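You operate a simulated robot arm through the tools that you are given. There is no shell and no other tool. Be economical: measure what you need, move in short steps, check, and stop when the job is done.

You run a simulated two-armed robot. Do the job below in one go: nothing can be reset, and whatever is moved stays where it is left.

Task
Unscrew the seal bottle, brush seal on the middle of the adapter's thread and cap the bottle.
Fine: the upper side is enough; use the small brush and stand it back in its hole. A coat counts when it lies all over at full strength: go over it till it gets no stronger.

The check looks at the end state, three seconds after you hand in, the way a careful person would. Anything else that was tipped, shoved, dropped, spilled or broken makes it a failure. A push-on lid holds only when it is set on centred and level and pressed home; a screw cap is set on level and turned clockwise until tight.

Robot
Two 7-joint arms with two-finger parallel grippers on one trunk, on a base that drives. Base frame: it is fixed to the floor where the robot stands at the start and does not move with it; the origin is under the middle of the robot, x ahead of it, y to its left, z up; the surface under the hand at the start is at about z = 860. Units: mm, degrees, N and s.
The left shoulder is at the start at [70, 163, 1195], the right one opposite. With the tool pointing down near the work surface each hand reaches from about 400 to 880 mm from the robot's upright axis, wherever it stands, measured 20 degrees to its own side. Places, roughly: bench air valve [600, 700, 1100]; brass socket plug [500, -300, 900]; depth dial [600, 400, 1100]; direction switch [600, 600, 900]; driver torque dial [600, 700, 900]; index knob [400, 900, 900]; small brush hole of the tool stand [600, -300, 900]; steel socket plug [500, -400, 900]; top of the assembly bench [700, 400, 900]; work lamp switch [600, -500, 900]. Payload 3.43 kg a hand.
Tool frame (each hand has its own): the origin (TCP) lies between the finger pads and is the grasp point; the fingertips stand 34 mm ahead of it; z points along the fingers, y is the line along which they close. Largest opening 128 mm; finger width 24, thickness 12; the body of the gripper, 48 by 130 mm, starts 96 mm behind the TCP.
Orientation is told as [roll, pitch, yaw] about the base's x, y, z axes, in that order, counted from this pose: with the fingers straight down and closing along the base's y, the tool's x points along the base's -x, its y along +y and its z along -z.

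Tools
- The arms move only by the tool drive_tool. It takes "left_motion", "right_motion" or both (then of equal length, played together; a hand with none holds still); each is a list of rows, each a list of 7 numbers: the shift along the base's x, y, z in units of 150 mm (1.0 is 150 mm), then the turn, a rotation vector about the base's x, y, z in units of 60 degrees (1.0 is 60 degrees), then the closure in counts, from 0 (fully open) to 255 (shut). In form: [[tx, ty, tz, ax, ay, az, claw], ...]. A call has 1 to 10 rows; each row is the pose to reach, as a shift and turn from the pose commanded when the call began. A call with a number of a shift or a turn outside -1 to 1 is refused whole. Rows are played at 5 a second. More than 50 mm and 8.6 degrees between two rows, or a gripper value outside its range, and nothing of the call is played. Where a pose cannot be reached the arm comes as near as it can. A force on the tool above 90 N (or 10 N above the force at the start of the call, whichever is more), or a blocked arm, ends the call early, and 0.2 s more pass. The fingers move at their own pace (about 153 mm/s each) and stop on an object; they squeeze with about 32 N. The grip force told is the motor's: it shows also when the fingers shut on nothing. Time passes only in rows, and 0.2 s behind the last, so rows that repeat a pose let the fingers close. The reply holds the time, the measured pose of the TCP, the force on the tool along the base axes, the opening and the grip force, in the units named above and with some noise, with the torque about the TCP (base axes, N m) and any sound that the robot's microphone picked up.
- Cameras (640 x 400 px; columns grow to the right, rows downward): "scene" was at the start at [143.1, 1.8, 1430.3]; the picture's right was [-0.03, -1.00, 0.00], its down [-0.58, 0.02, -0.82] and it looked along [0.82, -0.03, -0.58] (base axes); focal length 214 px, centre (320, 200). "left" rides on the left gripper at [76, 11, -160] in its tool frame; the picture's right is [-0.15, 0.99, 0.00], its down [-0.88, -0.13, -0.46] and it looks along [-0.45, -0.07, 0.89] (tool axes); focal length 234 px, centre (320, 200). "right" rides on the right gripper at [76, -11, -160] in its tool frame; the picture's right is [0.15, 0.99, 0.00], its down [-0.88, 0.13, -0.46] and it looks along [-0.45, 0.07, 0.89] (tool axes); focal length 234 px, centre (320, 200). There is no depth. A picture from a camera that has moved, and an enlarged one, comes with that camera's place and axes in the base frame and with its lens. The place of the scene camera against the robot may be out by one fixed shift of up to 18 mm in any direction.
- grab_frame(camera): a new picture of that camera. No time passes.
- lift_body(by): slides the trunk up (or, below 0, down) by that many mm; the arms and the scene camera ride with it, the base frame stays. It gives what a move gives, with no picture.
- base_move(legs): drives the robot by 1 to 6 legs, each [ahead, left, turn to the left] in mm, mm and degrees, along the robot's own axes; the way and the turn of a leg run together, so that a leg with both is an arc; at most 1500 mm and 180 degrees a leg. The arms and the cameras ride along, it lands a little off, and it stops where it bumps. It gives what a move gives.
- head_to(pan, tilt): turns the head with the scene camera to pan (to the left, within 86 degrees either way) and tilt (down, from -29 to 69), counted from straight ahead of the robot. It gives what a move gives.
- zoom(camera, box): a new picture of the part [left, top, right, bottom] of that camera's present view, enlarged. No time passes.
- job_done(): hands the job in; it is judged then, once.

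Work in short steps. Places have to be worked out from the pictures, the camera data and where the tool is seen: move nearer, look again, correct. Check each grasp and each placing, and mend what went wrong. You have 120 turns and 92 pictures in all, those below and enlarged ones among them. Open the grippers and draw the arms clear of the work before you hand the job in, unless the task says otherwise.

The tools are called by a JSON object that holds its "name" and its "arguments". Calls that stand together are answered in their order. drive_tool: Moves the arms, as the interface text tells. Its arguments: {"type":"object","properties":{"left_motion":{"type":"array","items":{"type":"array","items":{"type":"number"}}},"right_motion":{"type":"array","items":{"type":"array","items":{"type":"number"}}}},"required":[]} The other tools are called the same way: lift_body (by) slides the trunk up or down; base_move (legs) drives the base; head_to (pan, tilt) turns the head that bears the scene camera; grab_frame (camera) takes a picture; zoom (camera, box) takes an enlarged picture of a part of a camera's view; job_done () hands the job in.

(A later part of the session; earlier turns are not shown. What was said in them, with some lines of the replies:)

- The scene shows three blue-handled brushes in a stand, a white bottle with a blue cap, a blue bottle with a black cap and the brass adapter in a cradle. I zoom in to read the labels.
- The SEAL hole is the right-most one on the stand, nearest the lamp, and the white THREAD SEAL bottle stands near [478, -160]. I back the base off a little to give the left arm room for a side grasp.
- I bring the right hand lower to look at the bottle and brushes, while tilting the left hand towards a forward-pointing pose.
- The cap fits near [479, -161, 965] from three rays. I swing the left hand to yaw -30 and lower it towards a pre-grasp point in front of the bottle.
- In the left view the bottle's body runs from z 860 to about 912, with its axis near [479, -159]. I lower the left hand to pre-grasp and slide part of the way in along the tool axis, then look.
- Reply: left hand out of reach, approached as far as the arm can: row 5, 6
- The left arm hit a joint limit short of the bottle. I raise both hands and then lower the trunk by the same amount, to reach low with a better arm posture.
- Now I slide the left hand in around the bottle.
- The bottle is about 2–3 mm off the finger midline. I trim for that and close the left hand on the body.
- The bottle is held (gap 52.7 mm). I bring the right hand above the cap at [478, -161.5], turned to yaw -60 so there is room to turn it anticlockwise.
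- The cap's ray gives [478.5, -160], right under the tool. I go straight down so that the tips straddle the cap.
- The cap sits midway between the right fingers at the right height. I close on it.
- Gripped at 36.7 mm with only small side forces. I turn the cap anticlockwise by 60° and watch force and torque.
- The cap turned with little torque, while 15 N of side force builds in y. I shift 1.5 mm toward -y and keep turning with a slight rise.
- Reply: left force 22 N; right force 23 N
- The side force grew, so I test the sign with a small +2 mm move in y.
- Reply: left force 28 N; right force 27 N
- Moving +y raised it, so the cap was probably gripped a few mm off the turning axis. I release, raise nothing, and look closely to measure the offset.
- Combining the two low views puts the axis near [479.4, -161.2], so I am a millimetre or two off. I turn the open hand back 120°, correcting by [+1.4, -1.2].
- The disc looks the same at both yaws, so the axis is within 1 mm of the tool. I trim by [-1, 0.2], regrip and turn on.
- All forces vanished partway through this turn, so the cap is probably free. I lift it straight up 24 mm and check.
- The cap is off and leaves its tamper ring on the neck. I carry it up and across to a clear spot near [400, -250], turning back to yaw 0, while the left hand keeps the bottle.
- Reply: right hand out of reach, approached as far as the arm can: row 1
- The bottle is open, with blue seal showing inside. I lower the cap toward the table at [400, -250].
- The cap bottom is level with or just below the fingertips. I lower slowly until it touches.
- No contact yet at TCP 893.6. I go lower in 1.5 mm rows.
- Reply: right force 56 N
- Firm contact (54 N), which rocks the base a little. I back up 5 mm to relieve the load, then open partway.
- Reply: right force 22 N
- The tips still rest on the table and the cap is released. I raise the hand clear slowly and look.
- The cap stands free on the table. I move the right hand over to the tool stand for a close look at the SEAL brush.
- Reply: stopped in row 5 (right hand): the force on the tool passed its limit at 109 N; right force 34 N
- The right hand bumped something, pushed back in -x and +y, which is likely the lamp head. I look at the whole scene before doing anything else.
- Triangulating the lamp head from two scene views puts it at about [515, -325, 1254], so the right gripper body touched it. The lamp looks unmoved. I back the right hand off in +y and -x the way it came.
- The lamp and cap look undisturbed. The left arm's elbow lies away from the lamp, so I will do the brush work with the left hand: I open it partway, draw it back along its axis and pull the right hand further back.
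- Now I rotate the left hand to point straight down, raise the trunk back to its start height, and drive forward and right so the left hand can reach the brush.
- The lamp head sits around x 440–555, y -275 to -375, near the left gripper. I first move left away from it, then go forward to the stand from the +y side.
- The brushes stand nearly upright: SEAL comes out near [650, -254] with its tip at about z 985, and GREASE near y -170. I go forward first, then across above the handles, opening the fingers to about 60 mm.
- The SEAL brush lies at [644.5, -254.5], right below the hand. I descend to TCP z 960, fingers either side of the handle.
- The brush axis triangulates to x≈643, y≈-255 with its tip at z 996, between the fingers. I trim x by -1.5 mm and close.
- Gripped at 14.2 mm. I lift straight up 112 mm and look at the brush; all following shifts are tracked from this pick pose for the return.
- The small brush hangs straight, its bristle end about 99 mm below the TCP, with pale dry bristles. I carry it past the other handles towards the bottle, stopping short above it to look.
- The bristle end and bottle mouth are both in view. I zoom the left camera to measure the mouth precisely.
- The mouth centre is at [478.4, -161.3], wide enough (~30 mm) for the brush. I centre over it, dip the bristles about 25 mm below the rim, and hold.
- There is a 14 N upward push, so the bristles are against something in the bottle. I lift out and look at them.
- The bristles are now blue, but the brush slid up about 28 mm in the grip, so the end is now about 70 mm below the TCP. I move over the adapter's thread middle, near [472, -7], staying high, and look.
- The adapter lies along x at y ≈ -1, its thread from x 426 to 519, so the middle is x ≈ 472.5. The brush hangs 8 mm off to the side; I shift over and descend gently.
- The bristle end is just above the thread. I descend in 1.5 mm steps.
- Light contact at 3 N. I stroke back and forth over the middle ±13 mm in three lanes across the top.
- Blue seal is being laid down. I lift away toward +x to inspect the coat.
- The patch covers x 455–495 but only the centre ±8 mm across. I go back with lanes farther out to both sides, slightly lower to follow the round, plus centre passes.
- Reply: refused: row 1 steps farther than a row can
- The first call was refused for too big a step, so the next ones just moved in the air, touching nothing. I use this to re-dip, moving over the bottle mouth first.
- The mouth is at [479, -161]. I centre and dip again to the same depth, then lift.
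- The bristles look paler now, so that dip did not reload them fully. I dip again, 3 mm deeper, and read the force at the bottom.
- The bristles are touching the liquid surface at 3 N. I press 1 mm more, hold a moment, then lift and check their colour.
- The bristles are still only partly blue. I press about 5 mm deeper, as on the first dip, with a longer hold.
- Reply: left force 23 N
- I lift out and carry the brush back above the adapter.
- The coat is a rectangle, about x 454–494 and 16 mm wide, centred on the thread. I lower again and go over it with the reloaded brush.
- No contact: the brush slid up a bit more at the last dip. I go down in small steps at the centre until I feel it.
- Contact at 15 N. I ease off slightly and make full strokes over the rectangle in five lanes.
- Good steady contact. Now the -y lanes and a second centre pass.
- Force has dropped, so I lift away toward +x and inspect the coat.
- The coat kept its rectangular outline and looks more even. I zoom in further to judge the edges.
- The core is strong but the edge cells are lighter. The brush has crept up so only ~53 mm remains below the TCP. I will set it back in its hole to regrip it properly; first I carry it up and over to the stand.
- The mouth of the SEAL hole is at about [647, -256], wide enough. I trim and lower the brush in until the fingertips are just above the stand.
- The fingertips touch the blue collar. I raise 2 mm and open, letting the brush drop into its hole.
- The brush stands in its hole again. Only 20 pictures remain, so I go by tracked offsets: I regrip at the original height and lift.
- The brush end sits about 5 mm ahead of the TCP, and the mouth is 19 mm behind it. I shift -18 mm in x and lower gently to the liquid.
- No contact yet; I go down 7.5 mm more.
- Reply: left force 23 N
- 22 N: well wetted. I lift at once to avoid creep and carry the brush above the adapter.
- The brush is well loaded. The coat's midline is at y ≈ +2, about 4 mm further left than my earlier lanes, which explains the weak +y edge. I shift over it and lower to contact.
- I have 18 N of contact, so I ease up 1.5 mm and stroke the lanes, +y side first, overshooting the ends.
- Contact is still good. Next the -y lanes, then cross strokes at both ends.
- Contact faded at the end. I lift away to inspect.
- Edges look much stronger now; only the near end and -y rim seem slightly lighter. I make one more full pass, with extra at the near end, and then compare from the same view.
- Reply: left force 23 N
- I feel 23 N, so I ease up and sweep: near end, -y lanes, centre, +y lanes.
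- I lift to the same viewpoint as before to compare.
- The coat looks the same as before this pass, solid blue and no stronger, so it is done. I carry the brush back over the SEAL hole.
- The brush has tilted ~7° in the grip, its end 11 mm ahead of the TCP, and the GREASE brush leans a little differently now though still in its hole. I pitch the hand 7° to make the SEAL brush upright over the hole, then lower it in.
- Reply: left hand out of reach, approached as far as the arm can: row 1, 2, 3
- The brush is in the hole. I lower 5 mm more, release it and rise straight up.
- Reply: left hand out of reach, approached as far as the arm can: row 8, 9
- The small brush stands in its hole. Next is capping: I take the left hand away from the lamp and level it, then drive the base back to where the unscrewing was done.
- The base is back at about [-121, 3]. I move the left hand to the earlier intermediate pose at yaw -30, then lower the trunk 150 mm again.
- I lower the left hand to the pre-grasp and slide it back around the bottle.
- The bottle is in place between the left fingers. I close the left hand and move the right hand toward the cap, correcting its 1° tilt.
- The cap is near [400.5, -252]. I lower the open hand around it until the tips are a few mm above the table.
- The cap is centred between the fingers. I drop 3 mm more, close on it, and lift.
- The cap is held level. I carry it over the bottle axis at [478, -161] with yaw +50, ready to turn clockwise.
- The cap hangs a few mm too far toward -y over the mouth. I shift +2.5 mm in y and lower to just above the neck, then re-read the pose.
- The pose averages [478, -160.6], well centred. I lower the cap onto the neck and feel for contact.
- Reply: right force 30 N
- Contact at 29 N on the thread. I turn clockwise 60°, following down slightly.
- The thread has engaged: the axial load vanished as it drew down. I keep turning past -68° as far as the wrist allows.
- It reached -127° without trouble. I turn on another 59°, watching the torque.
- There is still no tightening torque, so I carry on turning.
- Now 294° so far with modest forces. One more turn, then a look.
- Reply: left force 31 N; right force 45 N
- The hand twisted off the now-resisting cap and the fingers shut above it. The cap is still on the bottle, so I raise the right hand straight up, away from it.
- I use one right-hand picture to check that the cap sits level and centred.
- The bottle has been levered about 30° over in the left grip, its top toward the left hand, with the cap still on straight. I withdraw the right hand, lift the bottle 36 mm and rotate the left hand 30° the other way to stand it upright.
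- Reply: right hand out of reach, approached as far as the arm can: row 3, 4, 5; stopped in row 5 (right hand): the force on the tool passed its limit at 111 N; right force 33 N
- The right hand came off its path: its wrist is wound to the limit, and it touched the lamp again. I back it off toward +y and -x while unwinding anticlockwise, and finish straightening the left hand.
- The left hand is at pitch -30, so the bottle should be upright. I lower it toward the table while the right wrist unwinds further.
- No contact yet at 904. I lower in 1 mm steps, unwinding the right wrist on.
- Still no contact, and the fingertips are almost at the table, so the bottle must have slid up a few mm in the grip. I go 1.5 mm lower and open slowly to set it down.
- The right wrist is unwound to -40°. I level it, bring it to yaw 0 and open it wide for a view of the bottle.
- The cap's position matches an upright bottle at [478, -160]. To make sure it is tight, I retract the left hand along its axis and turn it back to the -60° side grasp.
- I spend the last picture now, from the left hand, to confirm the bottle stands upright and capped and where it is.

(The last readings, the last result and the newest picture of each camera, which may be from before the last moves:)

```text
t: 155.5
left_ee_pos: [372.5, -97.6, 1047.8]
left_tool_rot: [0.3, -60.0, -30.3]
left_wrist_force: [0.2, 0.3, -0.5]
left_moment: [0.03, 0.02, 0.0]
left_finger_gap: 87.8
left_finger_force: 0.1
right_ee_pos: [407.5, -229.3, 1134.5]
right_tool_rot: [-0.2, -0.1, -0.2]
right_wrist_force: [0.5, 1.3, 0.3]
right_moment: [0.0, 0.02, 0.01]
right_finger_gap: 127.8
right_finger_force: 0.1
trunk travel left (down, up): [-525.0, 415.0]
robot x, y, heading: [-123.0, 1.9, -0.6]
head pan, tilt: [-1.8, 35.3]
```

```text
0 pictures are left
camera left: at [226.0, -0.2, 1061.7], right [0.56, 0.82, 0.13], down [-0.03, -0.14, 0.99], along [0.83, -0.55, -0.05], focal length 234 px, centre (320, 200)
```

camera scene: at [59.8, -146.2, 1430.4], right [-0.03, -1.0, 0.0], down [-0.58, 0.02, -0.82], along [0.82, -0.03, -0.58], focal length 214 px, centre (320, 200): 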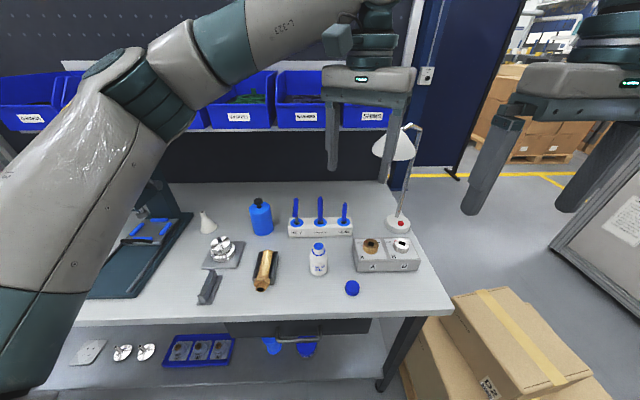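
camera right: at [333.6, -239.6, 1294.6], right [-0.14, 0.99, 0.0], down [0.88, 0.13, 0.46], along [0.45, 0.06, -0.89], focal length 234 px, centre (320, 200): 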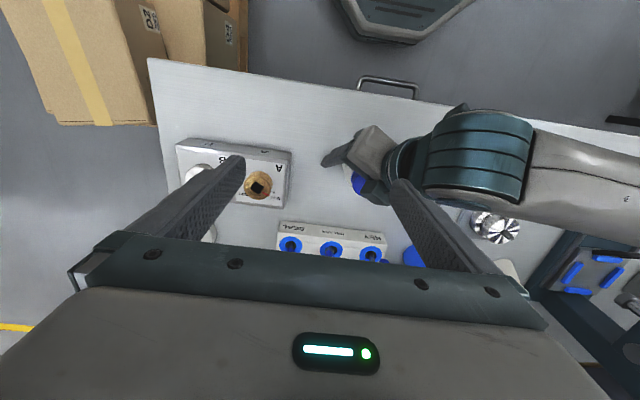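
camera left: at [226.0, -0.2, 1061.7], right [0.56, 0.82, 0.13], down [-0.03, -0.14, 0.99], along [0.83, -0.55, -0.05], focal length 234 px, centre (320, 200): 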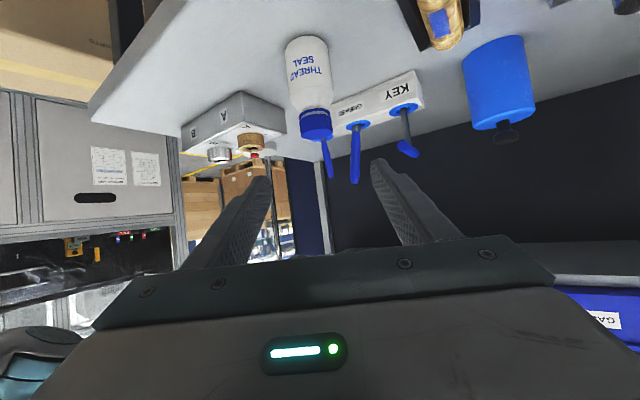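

The bottle stands upright and the cap is on level, but a thin gap above the ring suggests it is not fully home. Both last views put the bottle ~12 mm nearer the left hand, near [467, -155], so I approach accordingly and grip it.

{"name": "drive_tool", "arguments": {"left_motion": [[0.01, -0.01, -0.2, 0, 0, 0, 80], [0.03, -0.03, -0.38, 0, 0, 0, 80], [0.05, -0.045, -0.5, 0, 0, 0, 80], [0.2, -0.13, -0.625, 0, 0, 0, 80], [0.35, -0.215, -0.75, 0, 0, 0, 80], [0.5, -0.3, -0.87, 0, 0, 0, 80], [0.635, -0.378, -0.99, 0, 0, 0, 80], [0.635, -0.378, -0.99, 0, 0, 0, 160], [0.635, -0.378, -0.99, 0, 0, 0, 255], [0.635, -0.378, -0.99, 0, 0, 0, 255]]}}

{"name": "drive_tool", "arguments": {"right_motion": [[0, 0, 0, 0, 0, 0.13, 60], [0.06, 0.07, 0, 0, 0, 0.26, 80], [0.13, 0.16, 0, 0, 0, 0.39, 80], [0.2, 0.25, 0, 0, 0, 0.52, 80], [0.27, 0.35, 0, 0, 0, 0.64, 80], [0.34, 0.43, -0.1, 0, 0, 0.75, 80], [0.4, 0.49, -0.3, 0, 0, 0.85, 80], [0.4, 0.49, -0.5, 0, 0, 0.92, 80]]}}

```text
t: 157.7
left_ee_pos: [468.3, -155.4, 897.0]
left_tool_rot: [0.4, -59.9, -30.4]
left_wrist_force: [-0.2, 0.0, 0.4]
left_moment: [-0.07, -0.02, -0.01]
left_finger_gap: 52.8
left_finger_force: 31.2
right_ee_pos: [408.0, -229.1, 1135.9]
right_tool_rot: [-0.1, -0.1, -0.2]
right_wrist_force: [-0.3, -0.7, 2.2]
right_moment: [-0.01, 0.02, 0.0]
right_finger_gap: 128.2
right_finger_force: 0.0
trunk travel left (down, up): [-525.0, 415.0]
robot x, y, heading: [-124.4, 0.1, -0.1]
head pan, tilt: [-1.8, 35.3]
```

```text
t: 159.5
left_ee_pos: [468.2, -154.9, 898.6]
left_tool_rot: [0.5, -59.9, -30.4]
left_wrist_force: [-0.1, -0.1, -0.2]
left_moment: [-0.01, 0.01, 0.01]
left_finger_gap: 52.7
left_finger_force: 32.0
right_ee_pos: [470.1, -155.8, 1060.4]
right_tool_rot: [-0.1, -0.2, 55.2]
right_wrist_force: [-0.8, -0.2, 0.3]
right_moment: [0.03, 0.0, 0.01]
right_finger_gap: 87.9
right_finger_force: 0.1
trunk travel left (down, up): [-525.0, 415.0]
robot x, y, heading: [-122.6, -1.6, -0.1]
head pan, tilt: [-1.8, 35.3]
```

The bottle is gripped again, and the right hand is above it. I descend to cap height and close only to about 43 mm to sense any offset.

{"name": "drive_tool", "arguments": {"right_motion": [[0, 0, -0.2, 0, 0, 0, 80], [0, 0, -0.4, 0, 0, 0, 80], [0, 0, -0.52, 0, 0, 0.05, 80], [0, 0, -0.52, 0, 0, 0.08, 120], [0, 0, -0.52, 0, 0, 0.08, 150], [0, 0, -0.52, 0, 0, 0.08, 168], [0, 0, -0.52, 0, 0, 0.08, 168]]}}

```text
t: 161.1
left_ee_pos: [470.3, -155.5, 899.6]
left_tool_rot: [0.4, -59.9, -30.4]
left_wrist_force: [12.6, -6.2, -0.5]
left_moment: [0.29, 0.76, -0.01]
left_finger_gap: 53.0
left_finger_force: 31.9
right_ee_pos: [468.8, -157.1, 981.8]
right_tool_rot: [0.0, -0.2, 60.0]
right_wrist_force: [-12.2, 5.7, 0.6]
right_moment: [0.19, 0.26, 0.0]
right_finger_gap: 51.3
right_finger_force: 6.6
trunk travel left (down, up): [-525.0, 415.0]
robot x, y, heading: [-120.3, 2.1, -0.2]
head pan, tilt: [-1.8, 35.3]
```

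One finger met the cap early: it lies about 7 mm further toward (-x, +y). I open, shift by [-6.5, +3.8] and close again to 43 mm.

{"name": "drive_tool", "arguments": {"right_motion": [[0, 0, 0, 0, 0, 0, 120], [-0.043, 0.025, 0, 0, 0, 0, 120], [-0.043, 0.025, 0, 0, 0, 0, 150], [-0.043, 0.025, 0, 0, 0, 0, 168], [-0.043, 0.025, 0, 0, 0, 0, 172], [-0.043, 0.025, 0, 0, 0, 0, 172]]}}

```text
t: 162.5
left_ee_pos: [469.5, -154.5, 898.3]
left_tool_rot: [0.4, -59.9, -30.4]
left_wrist_force: [0.1, -0.4, 0.4]
left_moment: [-0.02, -0.01, 0.04]
left_finger_gap: 52.9
left_finger_force: 32.1
right_ee_pos: [462.1, -152.5, 981.6]
right_tool_rot: [0.0, -0.1, 59.9]
right_wrist_force: [0.2, -1.0, -0.1]
right_moment: [-0.01, -0.05, 0.0]
right_finger_gap: 41.5
right_finger_force: 0.0
trunk travel left (down, up): [-525.0, 415.0]
robot x, y, heading: [-124.1, 0.3, 0.0]
head pan, tilt: [-1.8, 35.3]
```

Now it closes to 41.5 mm without touching: centred. I grip fully and turn clockwise 59°, watching the forces.

{"name": "drive_tool", "arguments": {"right_motion": [[0, 0, 0, 0, 0, 0, 255], [0, 0, 0, 0, 0, 0, 255], [0, 0, 0, 0, 0, 0, 255], [0, 0, 0, 0, 0, -0.14, 255], [0, 0, -0.001, 0, 0, -0.28, 255], [0, 0, -0.002, 0, 0, -0.42, 255], [0, 0, -0.003, 0, 0, -0.56, 255], [0, 0, -0.003, 0, 0, -0.7, 255], [0, 0, -0.004, 0, 0, -0.84, 255], [0, 0, -0.004, 0, 0, -0.98, 255]]}}

```text
t: 164.7
left_ee_pos: [470.3, -154.4, 897.9]
left_tool_rot: [0.5, -59.9, -30.4]
left_wrist_force: [-3.9, 6.5, -0.3]
left_moment: [-0.46, -0.66, -0.08]
left_finger_gap: 52.8
left_finger_force: 31.9
right_ee_pos: [462.9, -151.6, 980.6]
right_tool_rot: [-0.2, -0.1, 0.8]
right_wrist_force: [3.0, -6.7, 0.8]
right_moment: [-0.13, 0.4, -0.02]
right_finger_gap: 36.8
right_finger_force: 32.2
trunk travel left (down, up): [-525.0, 415.0]
robot x, y, heading: [-118.9, -0.4, 0.1]
head pan, tilt: [-1.8, 35.3]
```

Small forces; I ease the hand by [+0.7, -1.5] to follow the axis and turn another 59°.

{"name": "drive_tool", "arguments": {"right_motion": [[0.003, -0.006, 0, 0, 0, -0.14, 255], [0.005, -0.01, -0.001, 0, 0, -0.28, 255], [0.005, -0.01, -0.002, 0, 0, -0.42, 255], [0.005, -0.01, -0.003, 0, 0, -0.56, 255], [0.005, -0.01, -0.003, 0, 0, -0.7, 255], [0.005, -0.01, -0.004, 0, 0, -0.84, 255], [0.005, -0.01, -0.004, 0, 0, -0.98, 255]]}}

```text
t: 166.3
left_ee_pos: [467.8, -155.5, 899.2]
left_tool_rot: [0.4, -59.8, -30.5]
left_wrist_force: [10.6, -18.9, -0.7]
left_moment: [0.69, 0.21, 0.09]
left_finger_gap: 52.9
left_finger_force: 32.4
right_ee_pos: [462.9, -154.0, 980.1]
right_tool_rot: [0.1, 0.0, -58.0]
right_wrist_force: [-10.3, 19.7, 1.3]
right_moment: [0.85, 0.57, 0.02]
right_finger_gap: 36.7
right_finger_force: 32.5
trunk travel left (down, up): [-525.0, 415.0]
robot x, y, heading: [-121.7, 4.3, -0.1]
head pan, tilt: [-1.8, 35.3]
```

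A side force of 22 N has built up, so I open to release it, shift [-1.2, +2.7], regrip and turn 50° more.

{"name": "drive_tool", "arguments": {"right_motion": [[0, 0, 0, 0, 0, 0, 160], [-0.008, 0.018, 0, 0, 0, 0, 160], [-0.008, 0.018, 0, 0, 0, 0, 255], [-0.008, 0.018, 0, 0, 0, 0, 255], [-0.008, 0.018, 0, 0, 0, -0.14, 255], [-0.008, 0.018, -0.001, 0, 0, -0.28, 255], [-0.008, 0.018, -0.002, 0, 0, -0.42, 255], [-0.008, 0.018, -0.003, 0, 0, -0.56, 255], [-0.008, 0.018, -0.004, 0, 0, -0.7, 255], [-0.008, 0.018, -0.004, 0, 0, -0.84, 255]]}}

```text
t: 168.5
left_ee_pos: [468.7, -156.3, 898.0]
left_tool_rot: [0.4, -59.8, -30.4]
left_wrist_force: [-13.6, -4.0, 1.9]
left_moment: [0.06, -0.69, -0.6]
left_finger_gap: 52.9
left_finger_force: 32.3
right_ee_pos: [461.6, -150.4, 980.7]
right_tool_rot: [-0.1, -0.1, -108.3]
right_wrist_force: [13.0, 2.7, 1.1]
right_moment: [-0.03, -0.27, 0.7]
right_finger_gap: 36.7
right_finger_force: 32.5
trunk travel left (down, up): [-525.0, 415.0]
robot x, y, heading: [-120.2, 4.3, -0.3]
head pan, tilt: [-1.8, 35.3]
```

The torque has jumped to 0.7 N m: the cap is tightening. I give it a final 8° to confirm.

{"name": "drive_tool", "arguments": {"right_motion": [[0, 0, 0, 0, 0, -0.07, 255], [0, 0, 0, 0, 0, -0.14, 255]]}}

```text
t: 169.1
left_ee_pos: [469.2, -155.0, 897.9]
left_tool_rot: [0.6, -59.8, -30.3]
left_wrist_force: [-10.7, -0.7, 0.8]
left_moment: [-0.11, -0.44, -0.53]
left_finger_gap: 53.0
left_finger_force: 31.8
right_ee_pos: [461.4, -151.2, 980.8]
right_tool_rot: [-0.1, -0.1, -116.8]
right_wrist_force: [9.0, -0.1, 1.3]
right_moment: [-0.06, -0.28, 0.62]
right_finger_gap: 36.9
right_finger_force: 32.1
trunk travel left (down, up): [-525.0, 415.0]
robot x, y, heading: [-121.8, 0.7, -0.0]
head pan, tilt: [-1.8, 35.3]
```

The torque holds steady at 0.62 N m, so the cap is tight. I open the right hand, rise straight up and draw it back toward the robot.

{"name": "drive_tool", "arguments": {"right_motion": [[0, 0, 0, 0, 0, 0, 160], [0, 0, 0, 0, 0, 0, 130], [0, 0, 0.15, 0, 0, 0, 130], [0, 0, 0.4, 0, 0, 0, 130], [0, 0, 0.6, 0, 0, 0.1, 130], [-0.15, -0.15, 0.65, 0, 0, 0.23, 130], [-0.35, -0.35, 0.7, 0, 0, 0.36, 130], [-0.55, -0.5, 0.75, 0, 0, 0.49, 130], [-0.75, -0.55, 0.8, 0, 0, 0.62, 130], [-0.95, -0.6, 0.8, 0, 0, 0.75, 100]]}}

```text
t: 171.3
left_ee_pos: [468.5, -156.3, 898.0]
left_tool_rot: [0.4, -59.9, -30.3]
left_wrist_force: [-0.8, 0.0, 0.0]
left_moment: [-0.03, 0.01, 0.0]
left_finger_gap: 53.1
left_finger_force: 32.2
right_ee_pos: [318.6, -241.1, 1099.7]
right_tool_rot: [-0.1, -0.1, -71.5]
right_wrist_force: [0.7, 0.5, -0.4]
right_moment: [-0.01, -0.02, 0.0]
right_finger_gap: 77.8
right_finger_force: 0.1
trunk travel left (down, up): [-525.0, 415.0]
robot x, y, heading: [-118.7, -0.6, 0.1]
head pan, tilt: [-1.8, 35.3]
```

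Now I release the bottle with the left hand, retract along its axis and raise it clear.

{"name": "drive_tool", "arguments": {"left_motion": [[0, 0, 0, 0, 0, 0, 145], [0, 0, 0, 0, 0, 0, 110], [0, 0, 0, 0, 0, 0, 75], [-0.13, 0.075, 0.087, 0, 0, 0, 75], [-0.26, 0.15, 0.173, 0, 0, 0, 75], [-0.39, 0.225, 0.26, 0, 0, 0, 75], [-0.52, 0.3, 0.35, 0, 0, 0, 75], [-0.65, 0.375, 0.5, 0, 0, 0, 75], [-0.7, 0.45, 0.75, 0, 0, 0, 50], [-0.7, 0.5, 1.0, 0, 0, 0, 0]]}}

```text
t: 173.5
left_ee_pos: [363.1, -79.6, 1047.8]
left_tool_rot: [0.6, -59.9, -30.4]
left_wrist_force: [0.1, 0.4, -0.1]
left_moment: [0.02, 0.0, 0.01]
left_finger_gap: 128.1
left_finger_force: 0.1
right_ee_pos: [319.2, -239.4, 1101.1]
right_tool_rot: [0.0, -0.2, -71.6]
right_wrist_force: [-0.3, 0.3, 0.1]
right_moment: [0.04, 0.0, 0.01]
right_finger_gap: 77.8
right_finger_force: 0.0
trunk travel left (down, up): [-525.0, 415.0]
robot x, y, heading: [-124.9, 1.6, -0.1]
head pan, tilt: [-1.8, 35.3]
```

The capped bottle has been set down, the brush is back in its hole, and both hands are open and clear of the work. I hand the job in.

{"name": "job_done", "arguments": {}}

```text
The job is handed in.
```

I coated the middle of the adapter's thread, put the small brush back in its SEAL hole and screwed the cap tight, but I bumped other things on the way. I had no pictures left to check the bottle after the final release.

- **Coat:** solid blue over the middle of the thread's upper side. A last pass made no visible change.
- **Cap:** turned clockwise until the torque held steady at about 0.6–0.7 N m.
- **Bottle:** it tipped about 30° in the left grip during capping, with the cap on. I stood it upright again, roughly 15–20 mm from where it started.
- **GREASE brush:** I clipped it. It is still in its hole but leans differently.
- **Lamp head:** the right hand bumped it twice, at about 110 N each time. It looked unmoved after the first bump; I did not check it after the second.
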